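You operate a simulated robot arm through the tools that you are given. There is no shell and no other tool. Be economical: measure what you need, move in short steps, check, and stop when the job is done.

You are at the controls of a simulated robot arm. One attempt, no reset.

TASK
Swap the lollo tin for the oak tin and save the leftover seed in the teal dish.
Fine: old tin on the free spot in the row; dish on the dock; with no tin in, hold EMPTY till the chute is bare; none in the spill cup; swing the spout back; leave the knob at its mark.

Only the result counts: the job must be done as asked and must still hold three seconds after the hand-in. Knocking over, shifting, dropping, spilling or breaking anything else fails it.

THE ROBOT
A 6-joint arm with a two-finger parallel gripper, fixed in place. Base frame: the origin is at the foot of the arm, x ahead of it, y to its left, z up. Readings come in mm, rad, newtons and seconds.
With the tool pointing down near the work surface it reaches from about 240 to 640 mm from the base axis. Its first joint turns from -1.152 to 1.152 rad. Payload 2.7 kg.
The tool frame sits at the grasp point between the pads (the TCP): z along the fingers, y along the line on which they close. The tips reach 23 mm beyond it. Largest opening 94 mm; finger width 38, thickness 10; the body of the gripper, 54 by 96 mm, starts 39 mm behind the TCP.
Orientation is that of the tool frame in the base frame, as a unit quaternion [w, x, y, z]. With the fingers straight down and closing along the base's y, the tool's x points along the base's -x, its y along +y and its z along -z.

THE INTERFACE
- The arm moves only by the tool servo_tool. Its argument "deltas" is a list of rows, each an object of numbers (a shift or turn left out is 0, a gripper value left out holds the last): "ax", "ay", "az": the turn, a rotation vector about the tool's x, y, z in rad; "tx", "ty", "tz": the shift along the tool's x, y, z in m; "gripper": the gripper command, from -1 (fully open) to 1 (shut), values between in proportion. In form: [{"ax": .., "ay": .., "az": .., "tx": .., "ty": .., "tz": .., "gripper": ..}, ...]. A call has 1 to 20 rows; each row is the pose to reach, as a shift and turn from the pose commanded when the call began, along the tool's axes at that moment. A row lasts 0.2 s, in which the tool goes at most 50 mm and 0.15 rad; a call with a longer step from one row to the next is refused whole, and so is a gripper value outside its range. A pose out of reach is approached as far as the arm can. The call stops where the force on the tool passes 40 N (or 10 N more than at its start, if that is more) or the arm is blocked; 0.2 s more then pass. Each finger travels about 45 mm/s and halts on what it meets, pressing with about 30 N; the grip force reading is that of the motor and also rises with nothing between the fingers. The clock runs only during rows and for 0.2 s after the last one: add rows that repeat a pose to give the fingers time. The reply holds the time, the measured pose of the TCP, the force on the tool along the base axes, the opening and the grip force, in the units named above and with some noise.
- Cameras (640 x 400 px; columns grow to the right, rows downward): "scene" is fixed at [83.8, -434.9, 1412.1]; the picture's right is [0.71, -0.71, 0.00], its down [-0.36, -0.36, -0.86] and it looks along [0.61, 0.61, -0.52] (base axes); focal length 343 px, centre (320, 200). "wrist" rides on the gripper at [87, 16, -74] in the tool frame; the picture's right is [-0.18, 0.98, 0.00], its down [-0.58, -0.11, -0.81] and it looks along [-0.79, -0.15, 0.59] (tool axes); focal length 243 px, centre (320, 200).
- capture(camera): a new picture of that camera. No time passes.
- point_at(camera, pixels): for up to 12 pixels [column, row] of the newest picture of that camera ("zoom" is the newest enlarged one), the place [x, y, z] in the base frame of the surface seen there, good to about 3 mm. No time passes.
- enlarge(camera, box): a new picture of the part [left, top, right, bottom] of that camera's present view, enlarged. No time passes.
- close_job(): hands the job in; it is judged then, once.

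Work in short steps. Measure before you move; look again where a grasp or a placing could have gone wrong, and mend it. You have 80 turns and 38 pictures in all, those below and enlarged ones among them. Open the gripper and draw the arm clear of the work before you hand the job in, unless the task says otherwise; then end with one line.

The tools are called after "Call:" as a command line: name --argument value ..., lists and objects as JSON in quotes. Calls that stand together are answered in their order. servo_tool: Moves the arm, as the interface text tells. Its arguments: {"type":"object","properties":{"deltas":{"type":"array"}},"required":["deltas"]} The other tools are called the same way: capture (camera) takes a picture; point_at (camera, pixels) gives the place of the surface under pixels of a picture; enlarge (camera, box) takes an enlarged picture of a part of a camera's view; close_job () hands the job in.

At the start:

```text
t: 0.0
eef_pos: [423.0, -42.7, 1186.9]
ee_rot: [0.0, 0.0, 1.0, 0.0]
contact_force: [-0.1, 0.1, 0.6]
width: 93.9
grasp_force: 0.0
```

scene: 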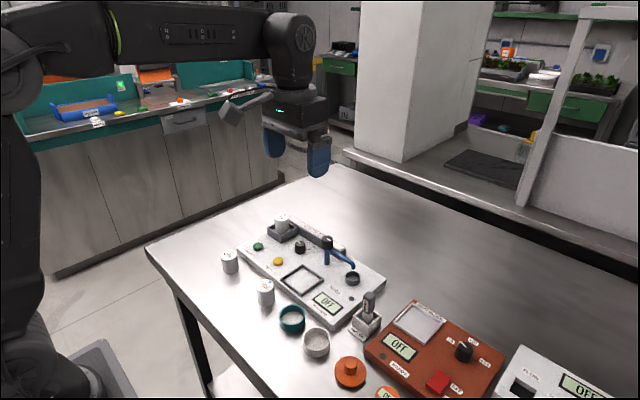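
wrist: 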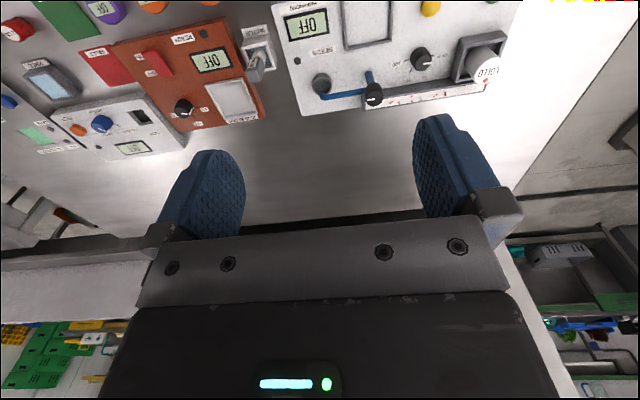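

The scene shows a white seed machine around (310,270) with tins and dishes along its near side. I enlarge that region to read the labels.

Call:
enlarge --camera "scene" --box '[210, 200, 400, 320]'

Call:
enlarge --camera "scene" --box '[210, 280, 400, 400]'

```text
3.33 times, centred on (305, 260) of scene
```

zoom: 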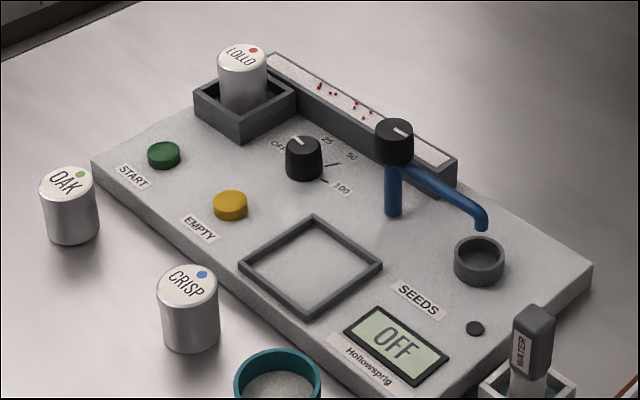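

```text
3.33 times, centred on (305, 340) of scene
```

zoom: 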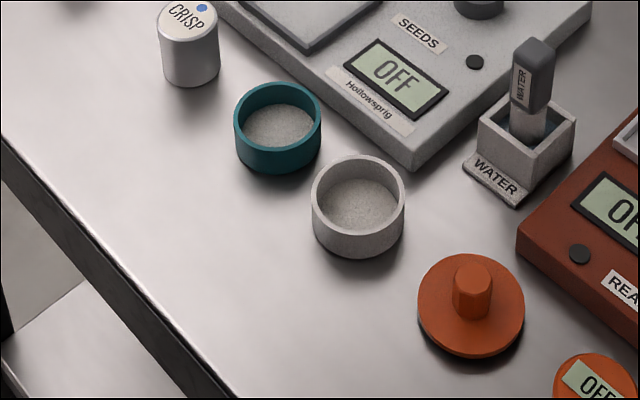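

I take the key points in scene pixels: tins, buttons, knob, spout pivot and tip, cup, dock and teal dish.

Call:
point_at --camera "scene" --pixels '[[281.9, 218.6], [228.7, 254.9], [265, 285.5], [257.9, 245.6], [278, 260], [299.9, 242.9], [327.2, 239], [353.6, 264.5], [353, 277.4], [302.3, 279.5], [351.5, 298.4], [292.4, 317.5]]'

Call:
point_at --camera "zoom" --pixels '[[236, 115], [318, 115], [278, 86], [270, 155], [358, 205], [190, 100], [100, 100], [300, 300]]'

```text
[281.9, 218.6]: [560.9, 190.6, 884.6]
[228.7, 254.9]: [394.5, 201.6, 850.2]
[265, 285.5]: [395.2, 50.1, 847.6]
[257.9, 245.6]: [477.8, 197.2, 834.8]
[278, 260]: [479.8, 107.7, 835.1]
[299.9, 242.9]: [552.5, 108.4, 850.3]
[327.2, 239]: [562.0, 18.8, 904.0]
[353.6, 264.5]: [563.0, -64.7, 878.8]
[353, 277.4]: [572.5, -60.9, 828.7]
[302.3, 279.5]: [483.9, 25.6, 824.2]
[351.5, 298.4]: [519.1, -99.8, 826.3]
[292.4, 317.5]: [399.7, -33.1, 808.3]
```

```text
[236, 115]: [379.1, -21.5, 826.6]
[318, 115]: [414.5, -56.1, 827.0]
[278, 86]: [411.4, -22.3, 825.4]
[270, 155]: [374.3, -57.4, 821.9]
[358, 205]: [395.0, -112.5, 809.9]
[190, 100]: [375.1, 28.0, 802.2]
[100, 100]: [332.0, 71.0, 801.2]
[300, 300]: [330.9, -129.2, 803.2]
```

Row is at x≈395 with oak at y≈202, crisp at 50, so a gap near y≈126. I zoom there for a mark, and on the knob/spout.

Call:
enlarge --camera "scene" --box '[215, 240, 295, 290]'

Call:
enlarge --camera "scene" --box '[265, 205, 365, 267]'

```text
8.00 times, centred on (255, 265) of scene
```

zoom: 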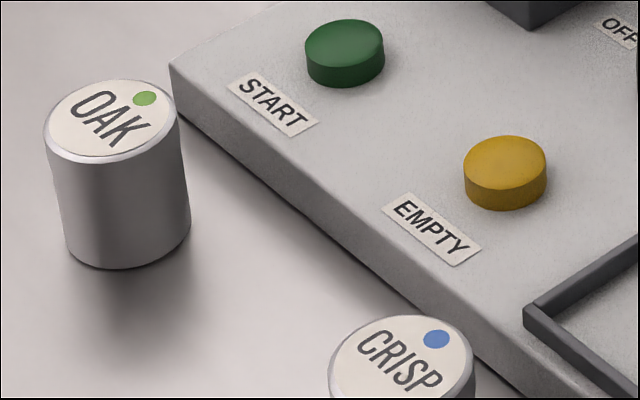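

```text
6.40 times, centred on (315, 236) of scene
```

zoom: 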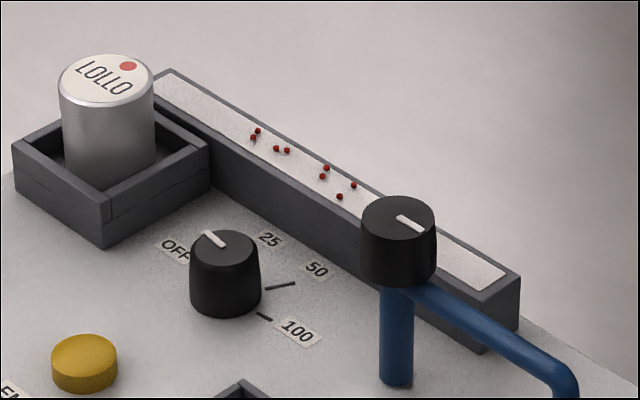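

No printed mark; the free spot is the gap (395,126). Now I measure the socket rim, chute, lollo rim, and knob top on this zoom.

Call:
point_at --camera "zoom" --pixels '[[18, 150], [105, 218], [205, 148], [62, 85], [152, 85], [106, 98], [110, 58], [360, 215], [435, 215], [398, 250], [505, 270], [108, 180]]'

```text
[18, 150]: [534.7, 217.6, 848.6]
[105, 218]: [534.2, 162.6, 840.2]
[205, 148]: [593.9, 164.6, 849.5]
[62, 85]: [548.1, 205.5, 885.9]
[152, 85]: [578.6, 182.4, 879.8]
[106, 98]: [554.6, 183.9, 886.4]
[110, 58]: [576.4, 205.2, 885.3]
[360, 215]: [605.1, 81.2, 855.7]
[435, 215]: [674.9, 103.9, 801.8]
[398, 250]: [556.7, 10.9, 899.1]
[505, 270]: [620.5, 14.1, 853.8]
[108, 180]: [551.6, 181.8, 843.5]
```

Lollo's centre is about (564,192), top z 885, socket rim ~849. I move above it with the fingers at ~66 mm.

Call:
servo_tool --deltas '[{"tx": -0.018, "ty": 0.029, "tz": 0.028, "gripper": -0.4}, {"tx": -0.035, "ty": 0.058, "tz": 0.057}, {"tx": -0.053, "ty": 0.088, "tz": 0.085}, {"tx": -0.07, "ty": 0.117, "tz": 0.113}, {"tx": -0.088, "ty": 0.146, "tz": 0.142}, {"tx": -0.106, "ty": 0.176, "tz": 0.17}, {"tx": -0.123, "ty": 0.205, "tz": 0.198}, {"tx": -0.141, "ty": 0.2345, "tz": 0.227}, {"tx": -0.141, "ty": 0.2345, "tz": 0.247}, {"tx": -0.141, "ty": 0.2345, "tz": 0.247}]'

Call:
capture --camera "wrist"

Call:
enlarge --camera "scene" --box '[210, 170, 370, 270]'

```text
t: 2.2
eef_pos: [562.1, 192.4, 940.1]
ee_rot: [0.001, 0.0, 1.0, 0.001]
contact_force: [-1.5, 0.4, -0.3]
width: 65.8
grasp_force: 0.0
```

```text
31 pictures are left
```

wrist: 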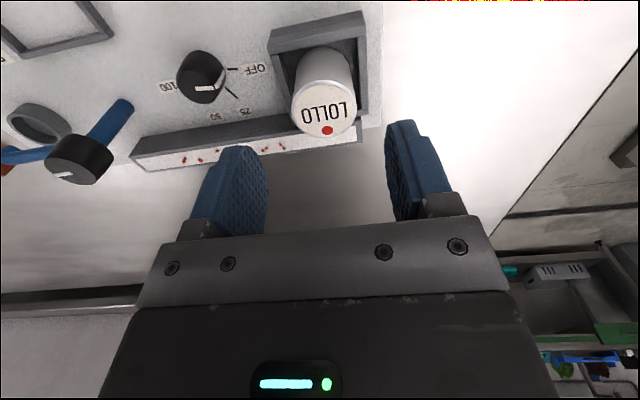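

```text
4.00 times, centred on (290, 220) of scene
```

zoom: 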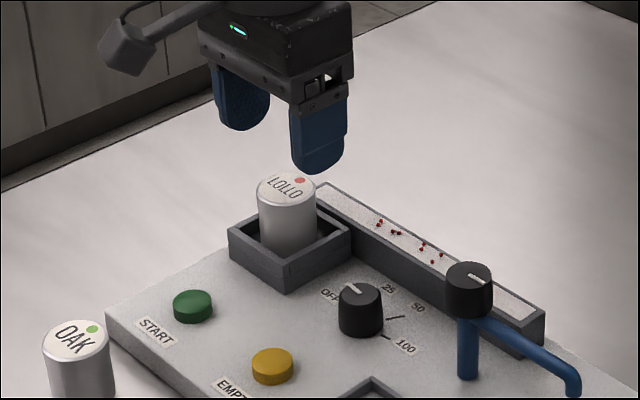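

Tin sits between the fingers in view. I measure its top with the wrist camera to centre the grasp.

Call:
point_at --camera "wrist" --pixels '[[295, 112], [354, 108], [325, 132], [322, 86], [324, 110], [300, 75], [360, 20], [272, 35], [220, 142]]'

```text
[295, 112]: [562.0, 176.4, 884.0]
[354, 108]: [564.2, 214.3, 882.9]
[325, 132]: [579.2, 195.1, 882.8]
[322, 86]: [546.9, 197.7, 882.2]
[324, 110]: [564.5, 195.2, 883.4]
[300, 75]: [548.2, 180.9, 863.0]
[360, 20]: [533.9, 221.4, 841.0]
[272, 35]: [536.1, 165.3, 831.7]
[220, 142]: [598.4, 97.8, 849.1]
```

Centre is (563.5,195). I shift slightly, descend to TCP z≈877, close, and check the grip.

Call:
servo_tool --deltas '[{"tx": -0.001, "ty": 0.0025, "tz": 0.02}, {"tx": -0.001, "ty": 0.0025, "tz": 0.042}, {"tx": -0.001, "ty": 0.0025, "tz": 0.063}, {"tx": -0.001, "ty": 0.0025, "tz": 0.063}, {"tx": -0.001, "ty": 0.0025, "tz": 0.063, "gripper": 0.4}, {"tx": -0.001, "ty": 0.0025, "tz": 0.063, "gripper": 0.4}, {"tx": -0.001, "ty": 0.0025, "tz": 0.063, "gripper": 0.4}, {"tx": -0.001, "ty": 0.0025, "tz": 0.063, "gripper": 0.4}]'

```text
t: 4.0
eef_pos: [564.8, 193.9, 875.7]
ee_rot: [-0.001, 0.0, 1.0, -0.001]
contact_force: [0.2, -0.6, 1.1]
width: 40.1
grasp_force: 30.1
```

Held (40 mm). Lift straight up 80 mm, carry to above (395,126).

Call:
servo_tool --deltas '[{"tz": -0.02}, {"tz": -0.045}, {"tz": -0.08}, {"tx": 0.04, "ty": -0.016, "tz": -0.08}, {"tx": 0.08, "ty": -0.033, "tz": -0.08}, {"tx": 0.12, "ty": -0.049, "tz": -0.08}, {"tx": 0.16, "ty": -0.066, "tz": -0.08}, {"tx": 0.169, "ty": -0.069, "tz": -0.07}, {"tx": 0.169, "ty": -0.069, "tz": -0.03}, {"tx": 0.169, "ty": -0.069, "tz": 0.005}, {"tx": 0.169, "ty": -0.069, "tz": 0.02}, {"tx": 0.169, "ty": -0.069, "tz": 0.02}]'

Call:
enlarge --camera "scene" --box '[200, 200, 360, 300]'

```text
t: 6.6
eef_pos: [394.2, 125.7, 856.6]
ee_rot: [0.0, 0.0, 1.0, 0.0]
contact_force: [-0.4, 0.3, -0.4]
width: 40.2
grasp_force: 30.1
```

```text
4.00 times, centred on (280, 250) of scene
```

zoom: 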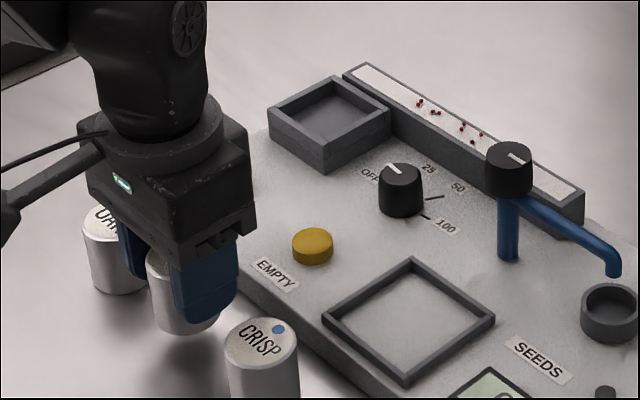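

Aligned over the gap. I lower in small steps looking for the contact force.

Call:
servo_tool --deltas '[{"tz": 0.006}, {"tz": 0.01}, {"tz": 0.012}, {"tz": 0.012}]'

```text
t: 7.6
eef_pos: [394.9, 125.3, 845.3]
ee_rot: [0.002, 0.0, 1.0, 0.0]
contact_force: [-0.8, 0.1, -0.9]
width: 39.9
grasp_force: 30.5
```

No contact yet at 845; continue in 1 mm steps.

Call:
servo_tool --deltas '[{"tz": 0.001}, {"tz": 0.002}, {"tz": 0.003}, {"tz": 0.003}]'

```text
t: 8.6
eef_pos: [394.3, 127.2, 843.4]
ee_rot: [0.0, 0.0, 1.0, 0.0]
contact_force: [0.1, -0.4, -0.6]
width: 39.8
grasp_force: 29.7
```

Call:
servo_tool --deltas '[{"tz": 0.001}, {"tz": 0.002}, {"tz": 0.002}]'

```text
t: 9.4
eef_pos: [395.7, 126.0, 840.8]
ee_rot: [0.001, 0.0, 1.0, 0.001]
contact_force: [-3.4, -0.3, 9.7]
width: 40.0
grasp_force: 29.7
```

Contact (9.7 N up): the tin stands. I open to ~62 mm and rise, then look.

Call:
servo_tool --deltas '[{"tz": -0.001, "gripper": -0.3}, {"tz": -0.001, "gripper": -0.3}, {"tz": -0.001, "gripper": -0.3}, {"tz": -0.02}, {"tz": -0.06}, {"tz": -0.1}, {"tz": -0.14}, {"tz": -0.14}]'

Call:
enlarge --camera "scene" --box '[210, 230, 370, 340]'

```text
t: 11.2
eef_pos: [393.8, 126.4, 979.8]
ee_rot: [0.0, 0.0, 1.0, 0.0]
contact_force: [-0.5, -0.2, -0.5]
width: 60.9
grasp_force: 0.1
```

```text
3.64 times, centred on (290, 285) of scene
```

zoom: 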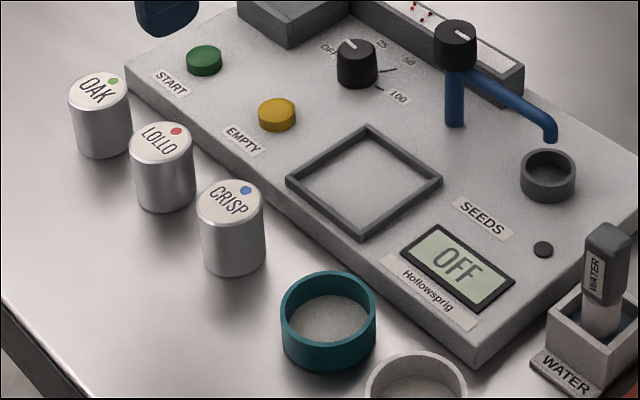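

Lollo is in line between oak and crisp. Now I measure the teal dish, white dish, dock frame and machine edge.

Call:
point_at --camera "zoom" --pixels '[[283, 300], [374, 300], [328, 275], [328, 338], [415, 355], [370, 385], [289, 182], [366, 129], [439, 182], [362, 236], [366, 180], [400, 300]]'

Call:
capture --camera "wrist"

```text
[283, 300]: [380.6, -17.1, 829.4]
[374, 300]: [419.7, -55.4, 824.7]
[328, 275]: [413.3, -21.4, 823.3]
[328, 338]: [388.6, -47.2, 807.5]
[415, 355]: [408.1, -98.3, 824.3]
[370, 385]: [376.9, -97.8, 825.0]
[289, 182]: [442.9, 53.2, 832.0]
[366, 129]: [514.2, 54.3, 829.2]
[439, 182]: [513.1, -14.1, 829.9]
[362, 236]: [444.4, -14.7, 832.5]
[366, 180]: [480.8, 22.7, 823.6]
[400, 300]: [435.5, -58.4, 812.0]
```

```text
27 pictures are left
```

wrist: 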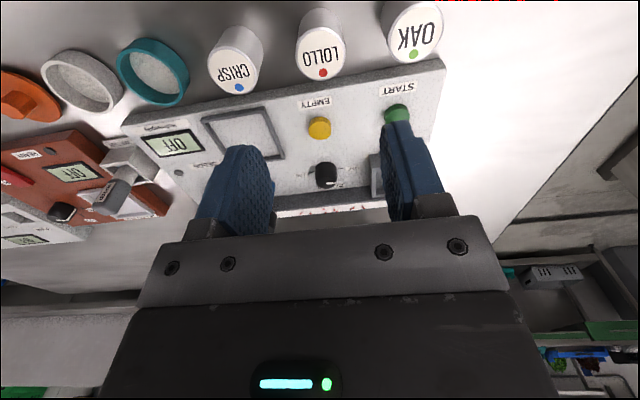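

Measure the dish rims from the wrist view: teal around (152,72), white around (82,82).

Call:
point_at --camera "wrist" --pixels '[[118, 68], [186, 75], [140, 41], [164, 104], [176, 52], [128, 94], [44, 72], [120, 95], [92, 110], [69, 52], [122, 122], [160, 116]]'

```text
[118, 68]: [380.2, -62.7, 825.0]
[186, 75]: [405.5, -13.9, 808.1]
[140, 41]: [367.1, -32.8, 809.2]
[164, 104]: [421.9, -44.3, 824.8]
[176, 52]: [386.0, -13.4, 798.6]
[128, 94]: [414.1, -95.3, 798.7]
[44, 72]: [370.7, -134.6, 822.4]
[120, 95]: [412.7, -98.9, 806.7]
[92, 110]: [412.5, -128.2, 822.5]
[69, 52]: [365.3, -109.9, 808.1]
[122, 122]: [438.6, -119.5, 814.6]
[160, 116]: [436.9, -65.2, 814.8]
```

Teal dish centre ≈(396,-38), Ø≈54; white dish edge at y≈-86. I go above it at z≈890 with a 64 mm opening and check.

Call:
servo_tool --deltas '[{"ty": -0.045, "gripper": -0.36}, {"ty": -0.09}, {"ty": -0.135}, {"ty": -0.164, "tx": -0.001}, {"ty": -0.164, "tx": -0.001, "tz": 0.04}, {"ty": -0.164, "tx": -0.001, "tz": 0.08}, {"ty": -0.164, "tx": -0.001, "tz": 0.09}, {"ty": -0.164, "tx": -0.001, "tz": 0.09}]'

Call:
capture --camera "wrist"

Call:
enlarge --camera "scene" --box '[230, 260, 390, 360]'

```text
t: 13.0
eef_pos: [397.4, -37.6, 889.5]
ee_rot: [0.0, 0.0, 1.0, -0.001]
contact_force: [-0.2, 0.0, 0.6]
width: 63.9
grasp_force: 0.1
```

```text
26 pictures are left
```

wrist: 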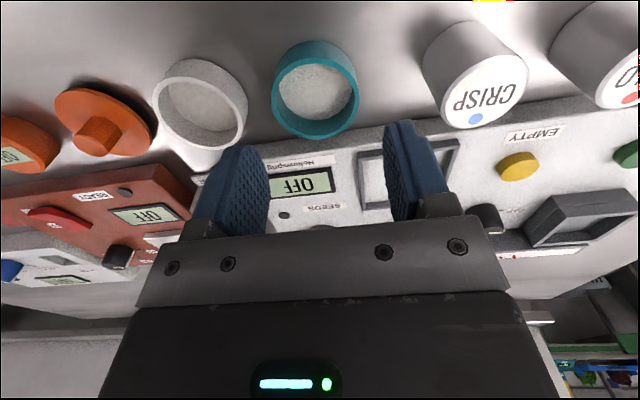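

```text
4.00 times, centred on (310, 310) of scene
```

zoom: 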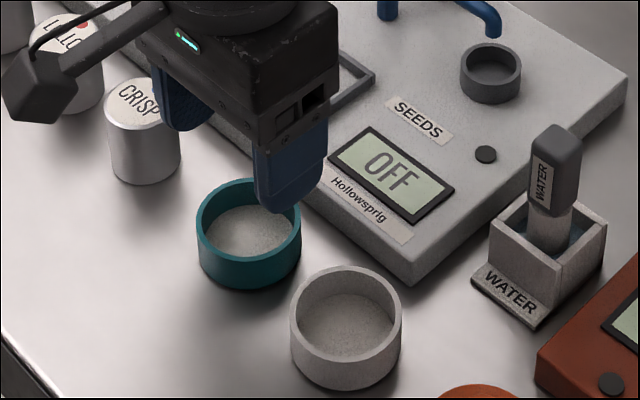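

Measure rim extremes in this closer wrist view.

Call:
point_at --camera "wrist" --pixels '[[274, 95], [356, 90], [317, 134], [312, 46], [287, 120], [346, 117], [244, 105], [222, 143], [158, 105]]'

```text
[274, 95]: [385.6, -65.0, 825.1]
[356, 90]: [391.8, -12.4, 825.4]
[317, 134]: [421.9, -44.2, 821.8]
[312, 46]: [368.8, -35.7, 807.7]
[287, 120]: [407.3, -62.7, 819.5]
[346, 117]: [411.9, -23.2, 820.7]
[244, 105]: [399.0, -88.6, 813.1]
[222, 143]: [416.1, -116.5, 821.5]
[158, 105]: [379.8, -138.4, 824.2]
```

Centre ≈(395,-38.7). I descend to TCP z≈837 and close gently on the dish.

Call:
servo_tool --deltas '[{"tx": 0.001, "ty": -0.001, "tz": 0.02}, {"tx": 0.001, "ty": -0.001, "tz": 0.04}, {"tx": 0.001, "ty": -0.001, "tz": 0.053}, {"tx": 0.001, "ty": -0.001, "tz": 0.053}, {"tx": 0.001, "ty": -0.001, "tz": 0.053, "gripper": 0.1}, {"tx": 0.001, "ty": -0.001, "tz": 0.053, "gripper": 0.1}, {"tx": 0.001, "ty": -0.001, "tz": 0.053, "gripper": 0.1}]'

```text
t: 14.6
eef_pos: [394.6, -39.9, 836.3]
ee_rot: [0.0, 0.0, 1.0, 0.0]
contact_force: [-0.3, -1.0, 0.8]
width: 54.7
grasp_force: 30.1
```

Held at 54.7 mm. Lift 60 mm and carry above the dock centre (478.7,19.7).

Call:
servo_tool --deltas '[{"tz": -0.02}, {"tz": -0.05}, {"tz": -0.06}, {"tx": -0.03, "ty": 0.021, "tz": -0.06}, {"tx": -0.06, "ty": 0.042, "tz": -0.06}, {"tx": -0.084, "ty": 0.059, "tz": -0.06}, {"tx": -0.084, "ty": 0.059, "tz": -0.05}, {"tx": -0.084, "ty": 0.059, "tz": -0.045}, {"tx": -0.084, "ty": 0.059, "tz": -0.045}]'

Call:
enlarge --camera "scene" --box '[250, 230, 370, 305]'

Call:
capture --camera "wrist"

```text
t: 16.6
eef_pos: [478.3, 19.9, 882.2]
ee_rot: [-0.001, 0.0, 1.0, -0.001]
contact_force: [1.5, -0.1, 0.7]
width: 54.4
grasp_force: 30.1
```

```text
5.33 times, centred on (310, 268) of scene
```

zoom: 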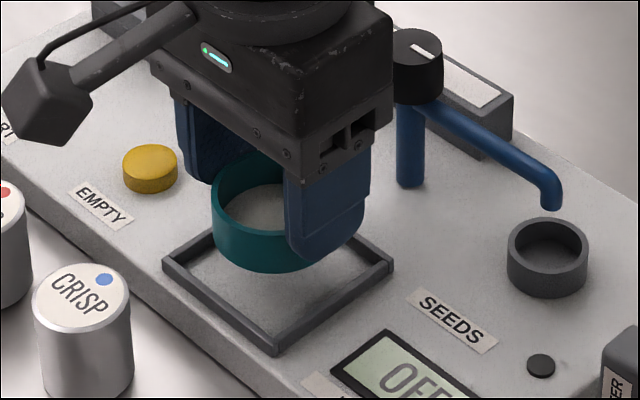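

```text
23 pictures are left
```

wrist: 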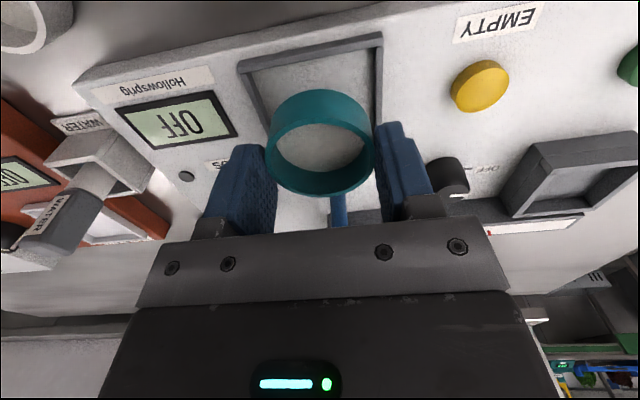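

Dish hangs over the dock. Lower 18 mm then by 1 mm steps.

Call:
servo_tool --deltas '[{"tz": 0.01}, {"tz": 0.016}, {"tz": 0.018}, {"tz": 0.019}, {"tz": 0.02}, {"tz": 0.02}]'

```text
t: 18.0
eef_pos: [479.2, 18.8, 862.7]
ee_rot: [0.0, 0.001, 1.0, -0.001]
contact_force: [-0.6, 0.0, 0.2]
width: 54.3
grasp_force: 30.1
```

Call:
servo_tool --deltas '[{"tz": 0.001}, {"tz": 0.002}, {"tz": 0.002}]'

```text
t: 18.8
eef_pos: [478.9, 19.3, 861.8]
ee_rot: [0.0, 0.001, 1.0, -0.001]
contact_force: [1.1, 0.1, 0.2]
width: 54.4
grasp_force: 30.3
```

Call:
servo_tool --deltas '[{"tz": 0.001}, {"tz": 0.002}, {"tz": 0.002}]'

```text
t: 19.6
eef_pos: [479.0, 19.9, 858.7]
ee_rot: [0.001, 0.0, 1.0, -0.001]
contact_force: [-1.0, 0.7, 5.3]
width: 54.5
grasp_force: 30.4
```

Contact at 5 N; release to 66 mm and rise, then look.

Call:
servo_tool --deltas '[{"tz": -0.001, "gripper": -0.4}, {"tz": -0.001}, {"tz": -0.001}, {"tz": -0.02}, {"tz": -0.06}, {"tz": -0.1}, {"tz": -0.12, "tx": 0.04}, {"tz": -0.12, "tx": 0.08, "gripper": 1}, {"tz": -0.12, "tx": 0.12}, {"tz": -0.12, "tx": 0.12}, {"tz": -0.12, "tx": 0.12}, {"tz": -0.12, "tx": 0.12}]'

Call:
enlarge --camera "scene" --box '[250, 220, 380, 305]'

```text
t: 22.2
eef_pos: [360.5, 20.1, 976.6]
ee_rot: [0.0, 0.0, 1.0, 0.0]
contact_force: [0.0, -0.7, 0.0]
width: 0.3
grasp_force: 30.3
```

```text
4.71 times, centred on (315, 262) of scene
```

zoom: 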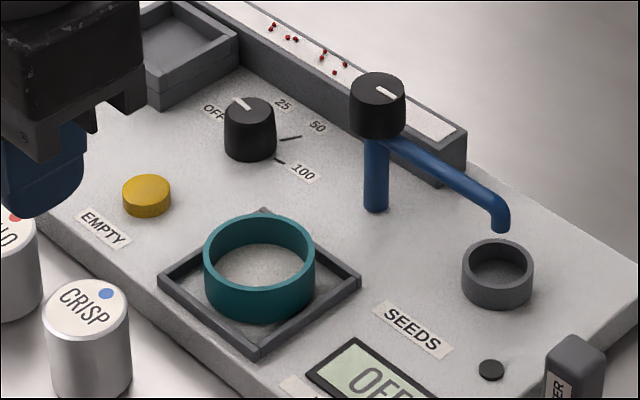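

Dish sits in the dock. I measure spout geometry for the push: tip, arm, cap and post, plus dish rim.

Call:
point_at --camera "zoom" --pixels '[[503, 228], [503, 205], [480, 182], [440, 160], [378, 105], [378, 90], [375, 180], [352, 105], [404, 105], [206, 255], [313, 255], [260, 215]]'

```text
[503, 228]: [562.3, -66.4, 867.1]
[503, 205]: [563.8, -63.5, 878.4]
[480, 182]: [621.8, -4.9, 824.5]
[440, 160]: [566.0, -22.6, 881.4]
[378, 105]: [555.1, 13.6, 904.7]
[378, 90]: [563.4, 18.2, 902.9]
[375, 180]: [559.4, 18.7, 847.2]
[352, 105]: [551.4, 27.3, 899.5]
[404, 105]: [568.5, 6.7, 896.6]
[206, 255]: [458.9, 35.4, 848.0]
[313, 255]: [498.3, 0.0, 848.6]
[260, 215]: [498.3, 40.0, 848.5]
```

Spout: pivot ≈(564,18.5), arm along -y at z≈880, tip bottom 867; dish rim 849. I bring the closed fingers to the arm's far (+x) side at (602,-41), tips ≈867.

Call:
servo_tool --deltas '[{"tx": -0.045, "ty": -0.012}, {"tx": -0.09, "ty": -0.024}, {"tx": -0.135, "ty": -0.036}, {"tx": -0.18, "ty": -0.048}, {"tx": -0.22, "ty": -0.058}, {"tx": -0.2415, "ty": -0.0615}, {"tx": -0.2415, "ty": -0.0615, "tz": 0.04}, {"tx": -0.2415, "ty": -0.0615, "tz": 0.075}, {"tx": -0.2415, "ty": -0.0615, "tz": 0.087}, {"tx": -0.2415, "ty": -0.0615, "tz": 0.087}]'

Call:
enlarge --camera "scene" --box '[270, 200, 400, 285]'

```text
t: 24.4
eef_pos: [601.0, -42.4, 891.5]
ee_rot: [-0.001, 0.0, 1.0, 0.0]
contact_force: [-0.5, -0.6, -0.4]
width: 0.0
grasp_force: 30.2
```

```text
4.71 times, centred on (335, 242) of scene
```

zoom: 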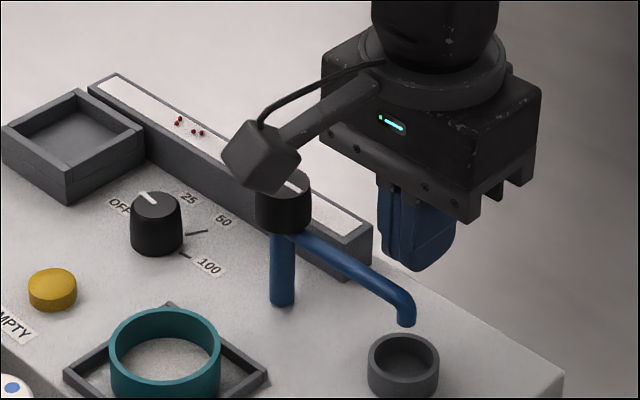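

Fingers are on the far side of the arm. I sweep slowly along the arc to about 60° and check.

Call:
servo_tool --deltas '[{"tx": 0.013, "ty": 0.0}, {"tx": 0.02, "ty": -0.002}, {"tx": 0.0275, "ty": -0.004}, {"tx": 0.0357, "ty": -0.0047}, {"tx": 0.044, "ty": -0.0047}, {"tx": 0.0527, "ty": -0.0025}, {"tx": 0.0614, "ty": 0.0}, {"tx": 0.0694, "ty": 0.005}, {"tx": 0.0774, "ty": 0.0104}, {"tx": 0.0774, "ty": 0.0104}]'

Call:
enlarge --camera "scene" --box '[250, 210, 380, 295]'

```text
t: 26.6
eef_pos: [522.7, -32.9, 890.9]
ee_rot: [0.001, 0.0, 1.0, 0.0]
contact_force: [-0.3, -0.1, 0.0]
width: 0.0
grasp_force: 29.8
```

```text
4.71 times, centred on (315, 252) of scene
```

zoom: 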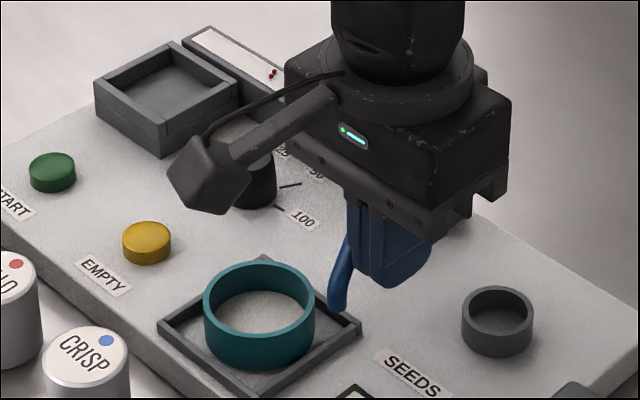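

The spout follows (tip near (338,305) in zoom). Continue to 90° so the tip lies over the dish.

Call:
servo_tool --deltas '[{"tx": 0.0064, "ty": 0.0078}, {"tx": 0.0125, "ty": 0.0157}, {"tx": 0.016, "ty": 0.025}, {"tx": 0.0195, "ty": 0.0345}, {"tx": 0.0195, "ty": 0.0345}, {"tx": 0.0195, "ty": 0.0}, {"tx": 0.0195, "ty": -0.03}, {"tx": 0.0195, "ty": -0.06, "tz": -0.03}, {"tx": 0.0195, "ty": -0.06, "tz": -0.07}, {"tx": 0.0195, "ty": -0.06, "tz": -0.09}]'

Call:
enlarge --camera "scene" --box '[240, 200, 380, 295]'

```text
t: 28.8
eef_pos: [502.5, -90.7, 980.6]
ee_rot: [0.001, 0.0, 1.0, 0.0]
contact_force: [-0.7, -0.1, 0.5]
width: 0.1
grasp_force: 30.1
```

```text
4.21 times, centred on (310, 248) of scene
```

zoom: 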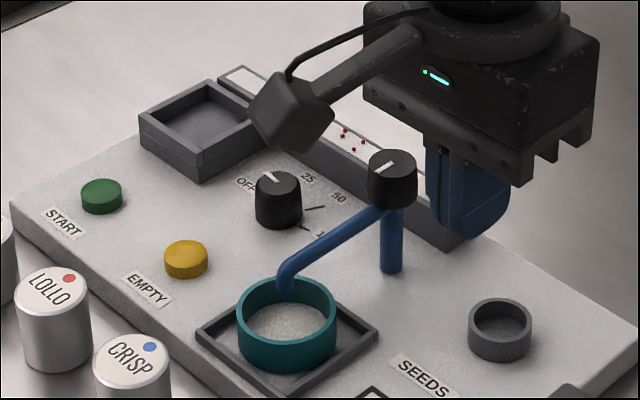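

Tip appears over the dish; measure tip and dish rim.

Call:
point_at --camera "zoom" --pixels '[[286, 288], [284, 272], [330, 240], [239, 315], [336, 315], [288, 277], [186, 246], [310, 345]]'

```text
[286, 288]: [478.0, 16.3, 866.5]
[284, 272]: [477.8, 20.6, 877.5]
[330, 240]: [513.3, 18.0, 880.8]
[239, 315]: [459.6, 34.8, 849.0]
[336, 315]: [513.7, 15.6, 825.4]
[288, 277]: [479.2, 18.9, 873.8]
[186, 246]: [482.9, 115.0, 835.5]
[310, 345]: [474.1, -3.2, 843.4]
```

Tip centred over the dish at (480,18). Now I move the closed fingers above EMPTY at about (481,111), tips ~10 mm above it.

Call:
servo_tool --deltas '[{"tx": 0.005, "ty": 0.045}, {"tx": 0.01, "ty": 0.09}, {"tx": 0.015, "ty": 0.135}, {"tx": 0.02, "ty": 0.18}, {"tx": 0.022, "ty": 0.202}, {"tx": 0.022, "ty": 0.202, "tz": 0.04}, {"tx": 0.022, "ty": 0.202, "tz": 0.08}, {"tx": 0.022, "ty": 0.202, "tz": 0.112}, {"tx": 0.022, "ty": 0.202, "tz": 0.112}]'

Call:
enlarge --camera "scene" --box '[230, 200, 370, 295]'

```text
t: 30.8
eef_pos: [481.6, 111.9, 867.9]
ee_rot: [0.001, 0.0, 1.0, 0.0]
contact_force: [0.1, 0.4, -0.3]
width: 0.0
grasp_force: 30.2
```

```text
4.21 times, centred on (300, 248) of scene
```

zoom: 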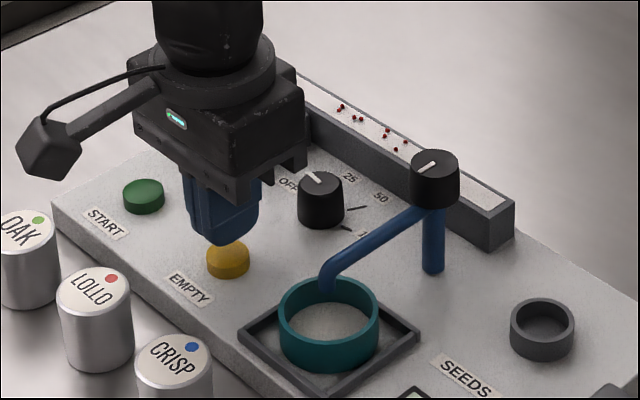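

Fingers are above EMPTY. Press down gently to find contact.

Call:
servo_tool --deltas '[{"tz": 0.005}, {"tz": 0.009}, {"tz": 0.011}, {"tz": 0.012}, {"tz": 0.013}, {"tz": 0.013}]'

```text
t: 32.2
eef_pos: [482.3, 111.1, 855.7]
ee_rot: [0.001, 0.0, 1.0, 0.0]
contact_force: [-0.3, -0.4, 0.8]
width: 0.1
grasp_force: 30.1
```

Call:
servo_tool --deltas '[{"tz": 0.001}, {"tz": 0.002}, {"tz": 0.003}, {"tz": 0.003}, {"tz": 0.003}]'

Call:
enlarge --camera "scene" --box '[230, 200, 370, 295]'

```text
t: 33.4
eef_pos: [480.6, 111.1, 853.5]
ee_rot: [0.0, 0.0, 1.0, 0.0]
contact_force: [0.4, 0.5, 1.3]
width: 0.0
grasp_force: 30.6
```

```text
4.21 times, centred on (300, 248) of scene
```

zoom: 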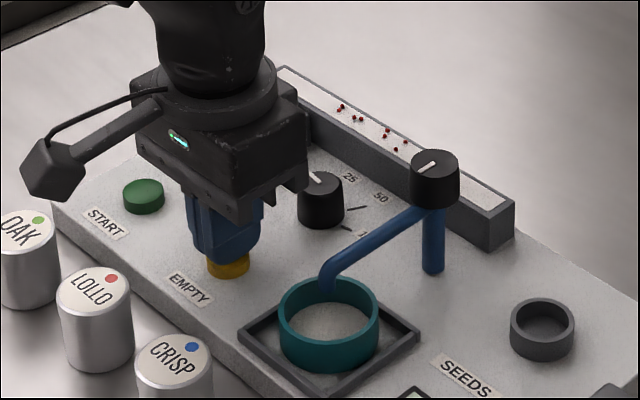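

Light contact only; seeds at (340-405,105-150) unchanged. Press a further 2–3 mm and hold.

Call:
servo_tool --deltas '[{"tz": 0.001}, {"tz": 0.002}, {"tz": 0.003}, {"tz": 0.003}, {"tz": 0.003}, {"tz": 0.003}]'

```text
t: 34.8
eef_pos: [481.0, 109.9, 850.8]
ee_rot: [0.001, 0.0, 1.0, 0.0]
contact_force: [-1.7, 0.1, 4.0]
width: 0.0
grasp_force: 29.9
```

Force is 4 N and rising with travel (spring). I press 1.5 mm more, hold for 2 s, and look at chute and dish.

Call:
servo_tool --deltas '[{"tz": 0.001}, {"tz": 0.0015}, {"tz": 0.0015}, {"tz": 0.0015}, {"tz": 0.0015}, {"tz": 0.0015}, {"tz": 0.0015}, {"tz": 0.0015}, {"tz": 0.0015}, {"tz": 0.0015}]'

Call:
enlarge --camera "scene" --box '[270, 200, 410, 315]'

```text
t: 37.0
eef_pos: [481.6, 110.4, 848.7]
ee_rot: [0.002, -0.001, 1.0, 0.001]
contact_force: [0.7, 1.3, 9.3]
width: 0.0
grasp_force: 30.2
```

```text
3.48 times, centred on (340, 258) of scene
```

zoom: 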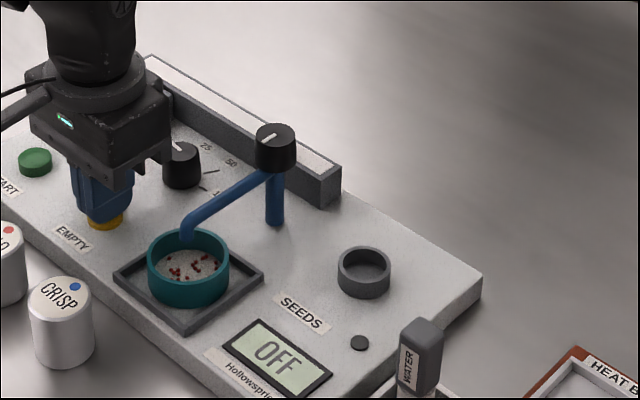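

Red seeds now lie in the dish and the visible chute is empty. I hold 2 s more to be sure, then release and rise clear to inspect.

Call:
servo_tool --deltas '[{"tz": 0}, {"tz": 0}, {"tz": 0}, {"tz": 0}, {"tz": 0}, {"tz": 0}, {"tz": 0}, {"tz": 0}, {"tz": 0}, {"tz": 0}, {"tz": -0.01}, {"tz": -0.04}, {"tz": -0.08}, {"tz": -0.12}, {"tz": -0.13, "tx": 0.04}, {"tz": -0.13, "tx": 0.08}, {"tz": -0.13, "tx": 0.12}, {"tz": -0.13, "tx": 0.12}]'

Call:
enlarge --camera "scene" --box '[265, 200, 375, 300]'

```text
t: 40.8
eef_pos: [361.9, 110.6, 979.2]
ee_rot: [0.001, 0.0, 1.0, 0.001]
contact_force: [0.8, -0.6, -0.7]
width: 0.0
grasp_force: 30.1
```

```text
4.00 times, centred on (320, 250) of scene
```

zoom: 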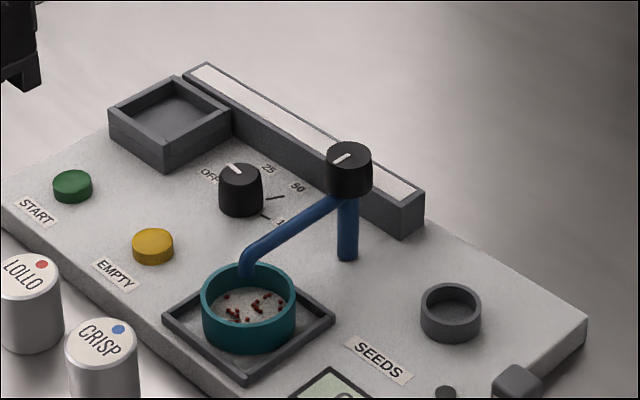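

Chute bare, spill cup empty, seeds in the dish. Now the closed fingers go to the +y side of the spout arm at (504,48), tips ≈867, to swing it back.

Call:
servo_tool --deltas '[{"tx": -0.045, "ty": -0.02}, {"tx": -0.09, "ty": -0.04}, {"tx": -0.13, "ty": -0.058}, {"tx": -0.142, "ty": -0.0625}, {"tx": -0.142, "ty": -0.0625, "tz": 0.04}, {"tx": -0.142, "ty": -0.0625, "tz": 0.075}, {"tx": -0.142, "ty": -0.0625, "tz": 0.088}, {"tx": -0.142, "ty": -0.0625, "tz": 0.088}]'

Call:
enlarge --camera "scene" --box '[250, 210, 380, 295]'

```text
t: 42.6
eef_pos: [503.8, 48.1, 891.0]
ee_rot: [0.0, 0.0, 1.0, 0.001]
contact_force: [0.4, -0.4, -0.7]
width: 0.0
grasp_force: 30.1
```

```text
4.71 times, centred on (315, 252) of scene
```

zoom: 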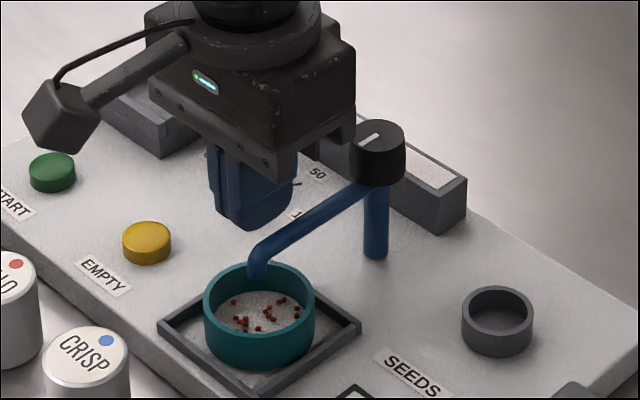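

Positioned. Sweep the arc back to the spill-cup side, then back off toward -x and up.

Call:
servo_tool --deltas '[{"ty": -0.0145}, {"tx": 0.0016, "ty": -0.0203}, {"tx": 0.0031, "ty": -0.0261}, {"tx": 0.0034, "ty": -0.0328}, {"tx": 0.0036, "ty": -0.0394}, {"tx": 0.002, "ty": -0.0467}, {"tx": 0.0004, "ty": -0.0539}, {"tx": -0.0034, "ty": -0.0611}, {"tx": -0.0071, "ty": -0.0683}, {"tx": -0.0133, "ty": -0.0746}, {"tx": -0.0195, "ty": -0.0808}, {"tx": -0.0277, "ty": -0.0852}, {"tx": -0.036, "ty": -0.0895}, {"tx": -0.036, "ty": -0.0895}, {"tx": -0.02, "ty": -0.0895}, {"tx": 0.0, "ty": -0.0895, "tz": -0.02}, {"tx": 0.02, "ty": -0.0895, "tz": -0.06}, {"tx": 0.06, "ty": -0.0895, "tz": -0.08}, {"tx": 0.1, "ty": -0.0895, "tz": -0.08}, {"tx": 0.14, "ty": -0.0895, "tz": -0.08}]'

Call:
enlarge --camera "scene" --box '[250, 220, 380, 305]'

```text
t: 46.8
eef_pos: [365.0, -41.1, 970.7]
ee_rot: [0.001, 0.0, 1.0, 0.0]
contact_force: [-0.3, 0.4, 0.4]
width: 0.3
grasp_force: 30.1
```

```text
4.71 times, centred on (315, 262) of scene
```

zoom: 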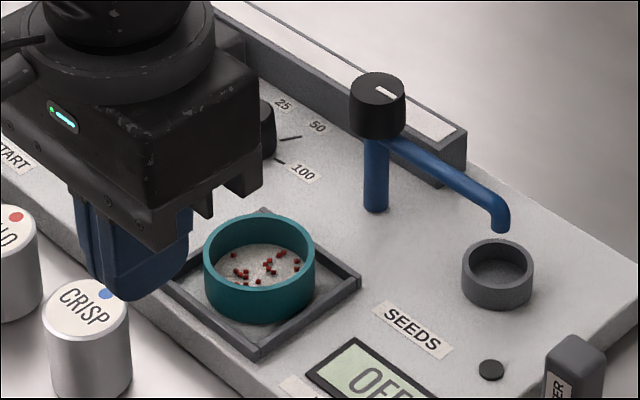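

Spout tip is back exactly at (503,228) over the cup. Next go above oak (394.5,201.6) with a 62 mm opening and measure it.

Call:
servo_tool --deltas '[{"tx": -0.005, "ty": 0.045, "gripper": -0.34}, {"tx": -0.01, "ty": 0.09}, {"tx": -0.02, "ty": 0.135}, {"tx": -0.025, "ty": 0.18}, {"tx": -0.03, "ty": 0.22}, {"tx": -0.03, "ty": 0.243}, {"tx": -0.03, "ty": 0.243, "tz": 0.04}, {"tx": -0.03, "ty": 0.243, "tz": 0.06}, {"tx": -0.03, "ty": 0.243, "tz": 0.06}]'

Call:
capture --camera "wrist"

```text
t: 48.8
eef_pos: [392.9, 203.1, 911.3]
ee_rot: [0.0, 0.0, 1.0, 0.0]
contact_force: [0.7, -0.7, 0.6]
width: 63.2
grasp_force: 0.0
```

```text
12 pictures are left
```

wrist: 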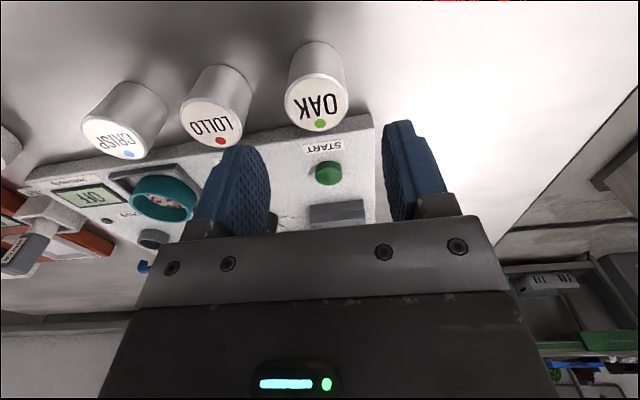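

Call:
point_at --camera "wrist" --pixels '[[287, 104], [346, 101], [317, 129], [316, 77], [317, 104], [215, 120], [118, 137]]'

```text
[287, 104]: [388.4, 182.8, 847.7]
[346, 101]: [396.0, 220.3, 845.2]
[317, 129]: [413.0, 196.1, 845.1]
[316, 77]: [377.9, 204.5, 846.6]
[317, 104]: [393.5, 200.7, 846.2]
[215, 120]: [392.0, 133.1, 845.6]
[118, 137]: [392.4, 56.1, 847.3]
```

Oak centre ≈(394.5,201). Descend to TCP z≈842 and grip.

Call:
servo_tool --deltas '[{"ty": -0.001, "tz": 0.025}, {"ty": -0.001, "tz": 0.05}, {"ty": -0.001, "tz": 0.069}, {"ty": -0.001, "tz": 0.069}, {"ty": -0.001, "tz": 0.069, "gripper": 0.4}, {"ty": -0.001, "tz": 0.069, "gripper": 0.4}, {"ty": -0.001, "tz": 0.069, "gripper": 0.4}, {"ty": -0.001, "tz": 0.069, "gripper": 0.4}]'

```text
t: 50.6
eef_pos: [394.9, 200.9, 841.8]
ee_rot: [0.0, 0.0, 1.0, 0.0]
contact_force: [-0.4, -0.9, -1.5]
width: 39.8
grasp_force: 30.1
```

Held. Lift 100 mm, carry above the socket (564,193), and stop with the tin just above its rim.

Call:
servo_tool --deltas '[{"tz": -0.02}, {"tz": -0.06}, {"tz": -0.1}, {"tx": -0.045, "ty": -0.002, "tz": -0.1}, {"tx": -0.09, "ty": -0.004, "tz": -0.1}, {"tx": -0.135, "ty": -0.006, "tz": -0.1}, {"tx": -0.1695, "ty": -0.008, "tz": -0.1}, {"tx": -0.1695, "ty": -0.008, "tz": -0.08}, {"tx": -0.1695, "ty": -0.008, "tz": -0.06}, {"tx": -0.1695, "ty": -0.008, "tz": -0.06}]'

Call:
enlarge --camera "scene" --box '[245, 195, 335, 255]'

Call:
capture --camera "wrist"

```text
t: 52.8
eef_pos: [562.5, 192.6, 900.8]
ee_rot: [0.001, -0.001, 1.0, 0.0]
contact_force: [-0.7, 0.3, -1.1]
width: 39.7
grasp_force: 29.8
```

```text
6.67 times, centred on (290, 225) of scene
```

zoom: 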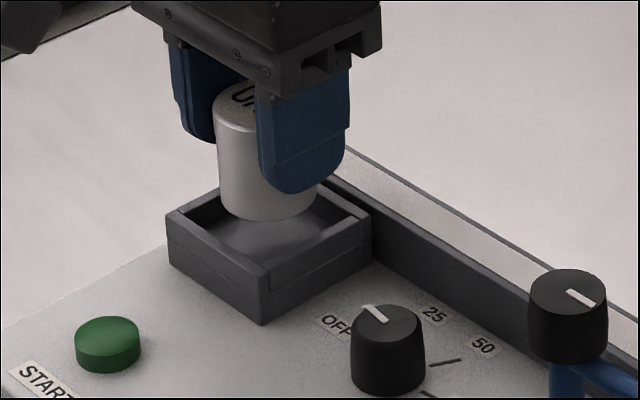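

```text
10 pictures are left
```

wrist: 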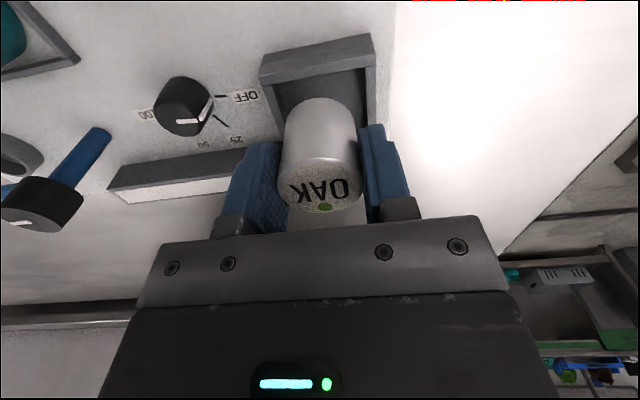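

Tin is over the socket. I check the socket's rim corners before lowering.

Call:
point_at --camera "zoom" --pixels '[[170, 213], [264, 287], [368, 213], [266, 268], [185, 212], [350, 212]]'

Call:
point_at --camera "wrist" --pixels '[[276, 88], [368, 68], [275, 82], [320, 75], [263, 72], [374, 45]]'

```text
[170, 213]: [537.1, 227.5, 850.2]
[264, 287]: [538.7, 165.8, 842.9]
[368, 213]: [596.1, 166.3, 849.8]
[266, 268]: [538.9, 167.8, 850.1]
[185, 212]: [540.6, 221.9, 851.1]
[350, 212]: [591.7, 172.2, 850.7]
```

```text
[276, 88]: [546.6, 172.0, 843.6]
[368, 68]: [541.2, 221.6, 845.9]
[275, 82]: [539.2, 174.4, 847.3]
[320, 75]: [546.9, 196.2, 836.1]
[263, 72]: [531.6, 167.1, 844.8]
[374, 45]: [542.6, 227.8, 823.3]
```

Socket centre ≈(565.5,196), so I nudge +2 x, +2.5 y and lower gradually toward TCP z≈878.

Call:
servo_tool --deltas '[{"tx": -0.002, "ty": 0.0025}, {"tx": -0.002, "ty": 0.0025, "tz": 0.008}, {"tx": -0.002, "ty": 0.0025, "tz": 0.015}, {"tx": -0.002, "ty": 0.0025, "tz": 0.02}, {"tx": -0.002, "ty": 0.0025, "tz": 0.023}, {"tx": -0.002, "ty": 0.0025, "tz": 0.023}]'

```text
t: 54.2
eef_pos: [565.2, 196.1, 879.2]
ee_rot: [0.0, 0.0, 1.0, 0.0]
contact_force: [-0.2, -1.0, -1.3]
width: 39.9
grasp_force: 29.8
```

Call:
servo_tool --deltas '[{"tz": 0.001}, {"tz": 0.002}, {"tz": 0.003}, {"tz": 0.003}]'

```text
t: 55.2
eef_pos: [565.0, 195.1, 878.2]
ee_rot: [0.002, 0.0, 1.0, 0.001]
contact_force: [-5.2, -1.2, 15.3]
width: 40.0
grasp_force: 30.3
```

Contact (15 N) at the expected floor height. Release to ~60 mm and rise, then retreat and look.

Call:
servo_tool --deltas '[{"tz": -0.001, "gripper": -0.3}, {"tz": -0.001}, {"tz": -0.001}, {"tz": -0.02}, {"tz": -0.06}, {"tz": -0.1}, {"tz": -0.14}, {"tz": -0.16, "tx": 0.04}, {"tz": -0.18, "tx": 0.08}, {"tz": -0.2, "tx": 0.12}, {"tz": -0.22, "tx": 0.16}, {"tz": -0.24, "tx": 0.19}, {"tz": -0.24, "tx": 0.19}]'

Call:
enlarge --camera "scene" --box '[210, 200, 390, 315]'

Call:
capture --camera "wrist"

```text
t: 58.0
eef_pos: [375.6, 193.3, 1117.3]
ee_rot: [0.0, 0.0, 1.0, 0.0]
contact_force: [0.5, -0.6, -0.8]
width: 61.0
grasp_force: 0.1
```

```text
3.48 times, centred on (300, 258) of scene
```

zoom: 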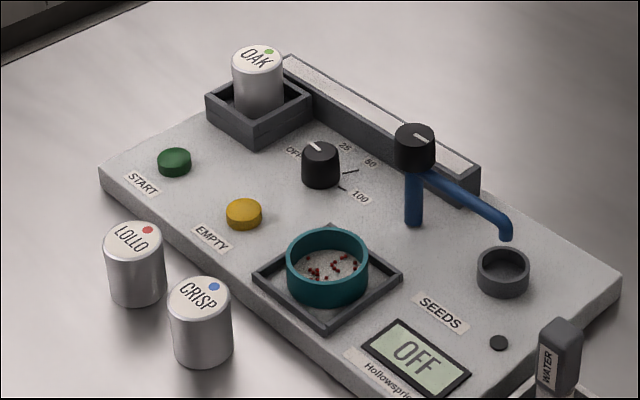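

```text
8 pictures are left
```

wrist: 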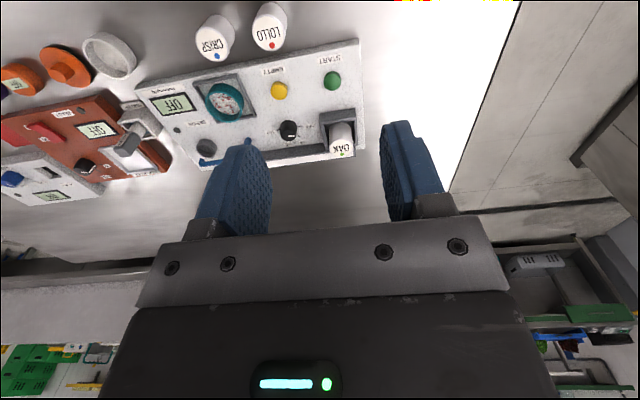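

Everything looks placed: oak in the socket, lollo in the row, dish with seeds, spout over the cup, cup empty. I check the knob, chute and oak's seating close up.

Call:
enlarge --camera "wrist" --box '[190, 60, 380, 180]'

Call:
enlarge --camera "scene" --box '[265, 205, 365, 267]'

```text
3.33 times, centred on (285, 120) of wrist
```

zoom: 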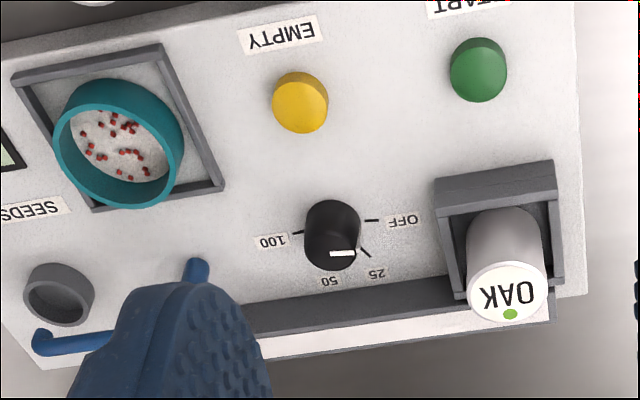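

```text
6.40 times, centred on (315, 236) of scene
```

zoom: 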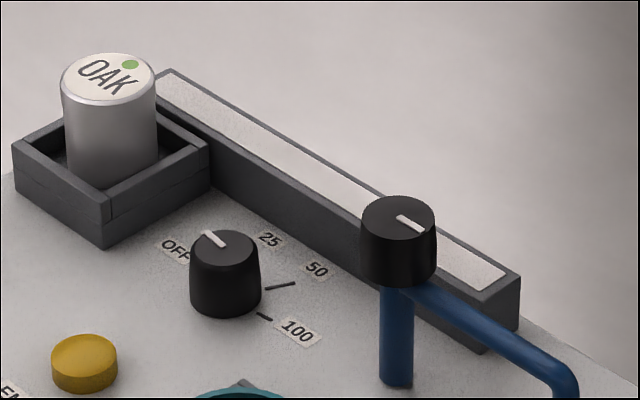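

The knob still points to OFF as at the start. Oak sits where lollo did, the chute is bare and the cup is empty. The gripper is open and clear, so I hand in.

Call:
close_job

```text
The job is handed in.
```

I've handed in the job: oak is in the socket, lollo is in the gap in the row, and the leftover seed is in the teal dish on the dock. In the last pictures the chute is bare, the spill cup is empty, the spout is back over the cup, and the knob is still at OFF.
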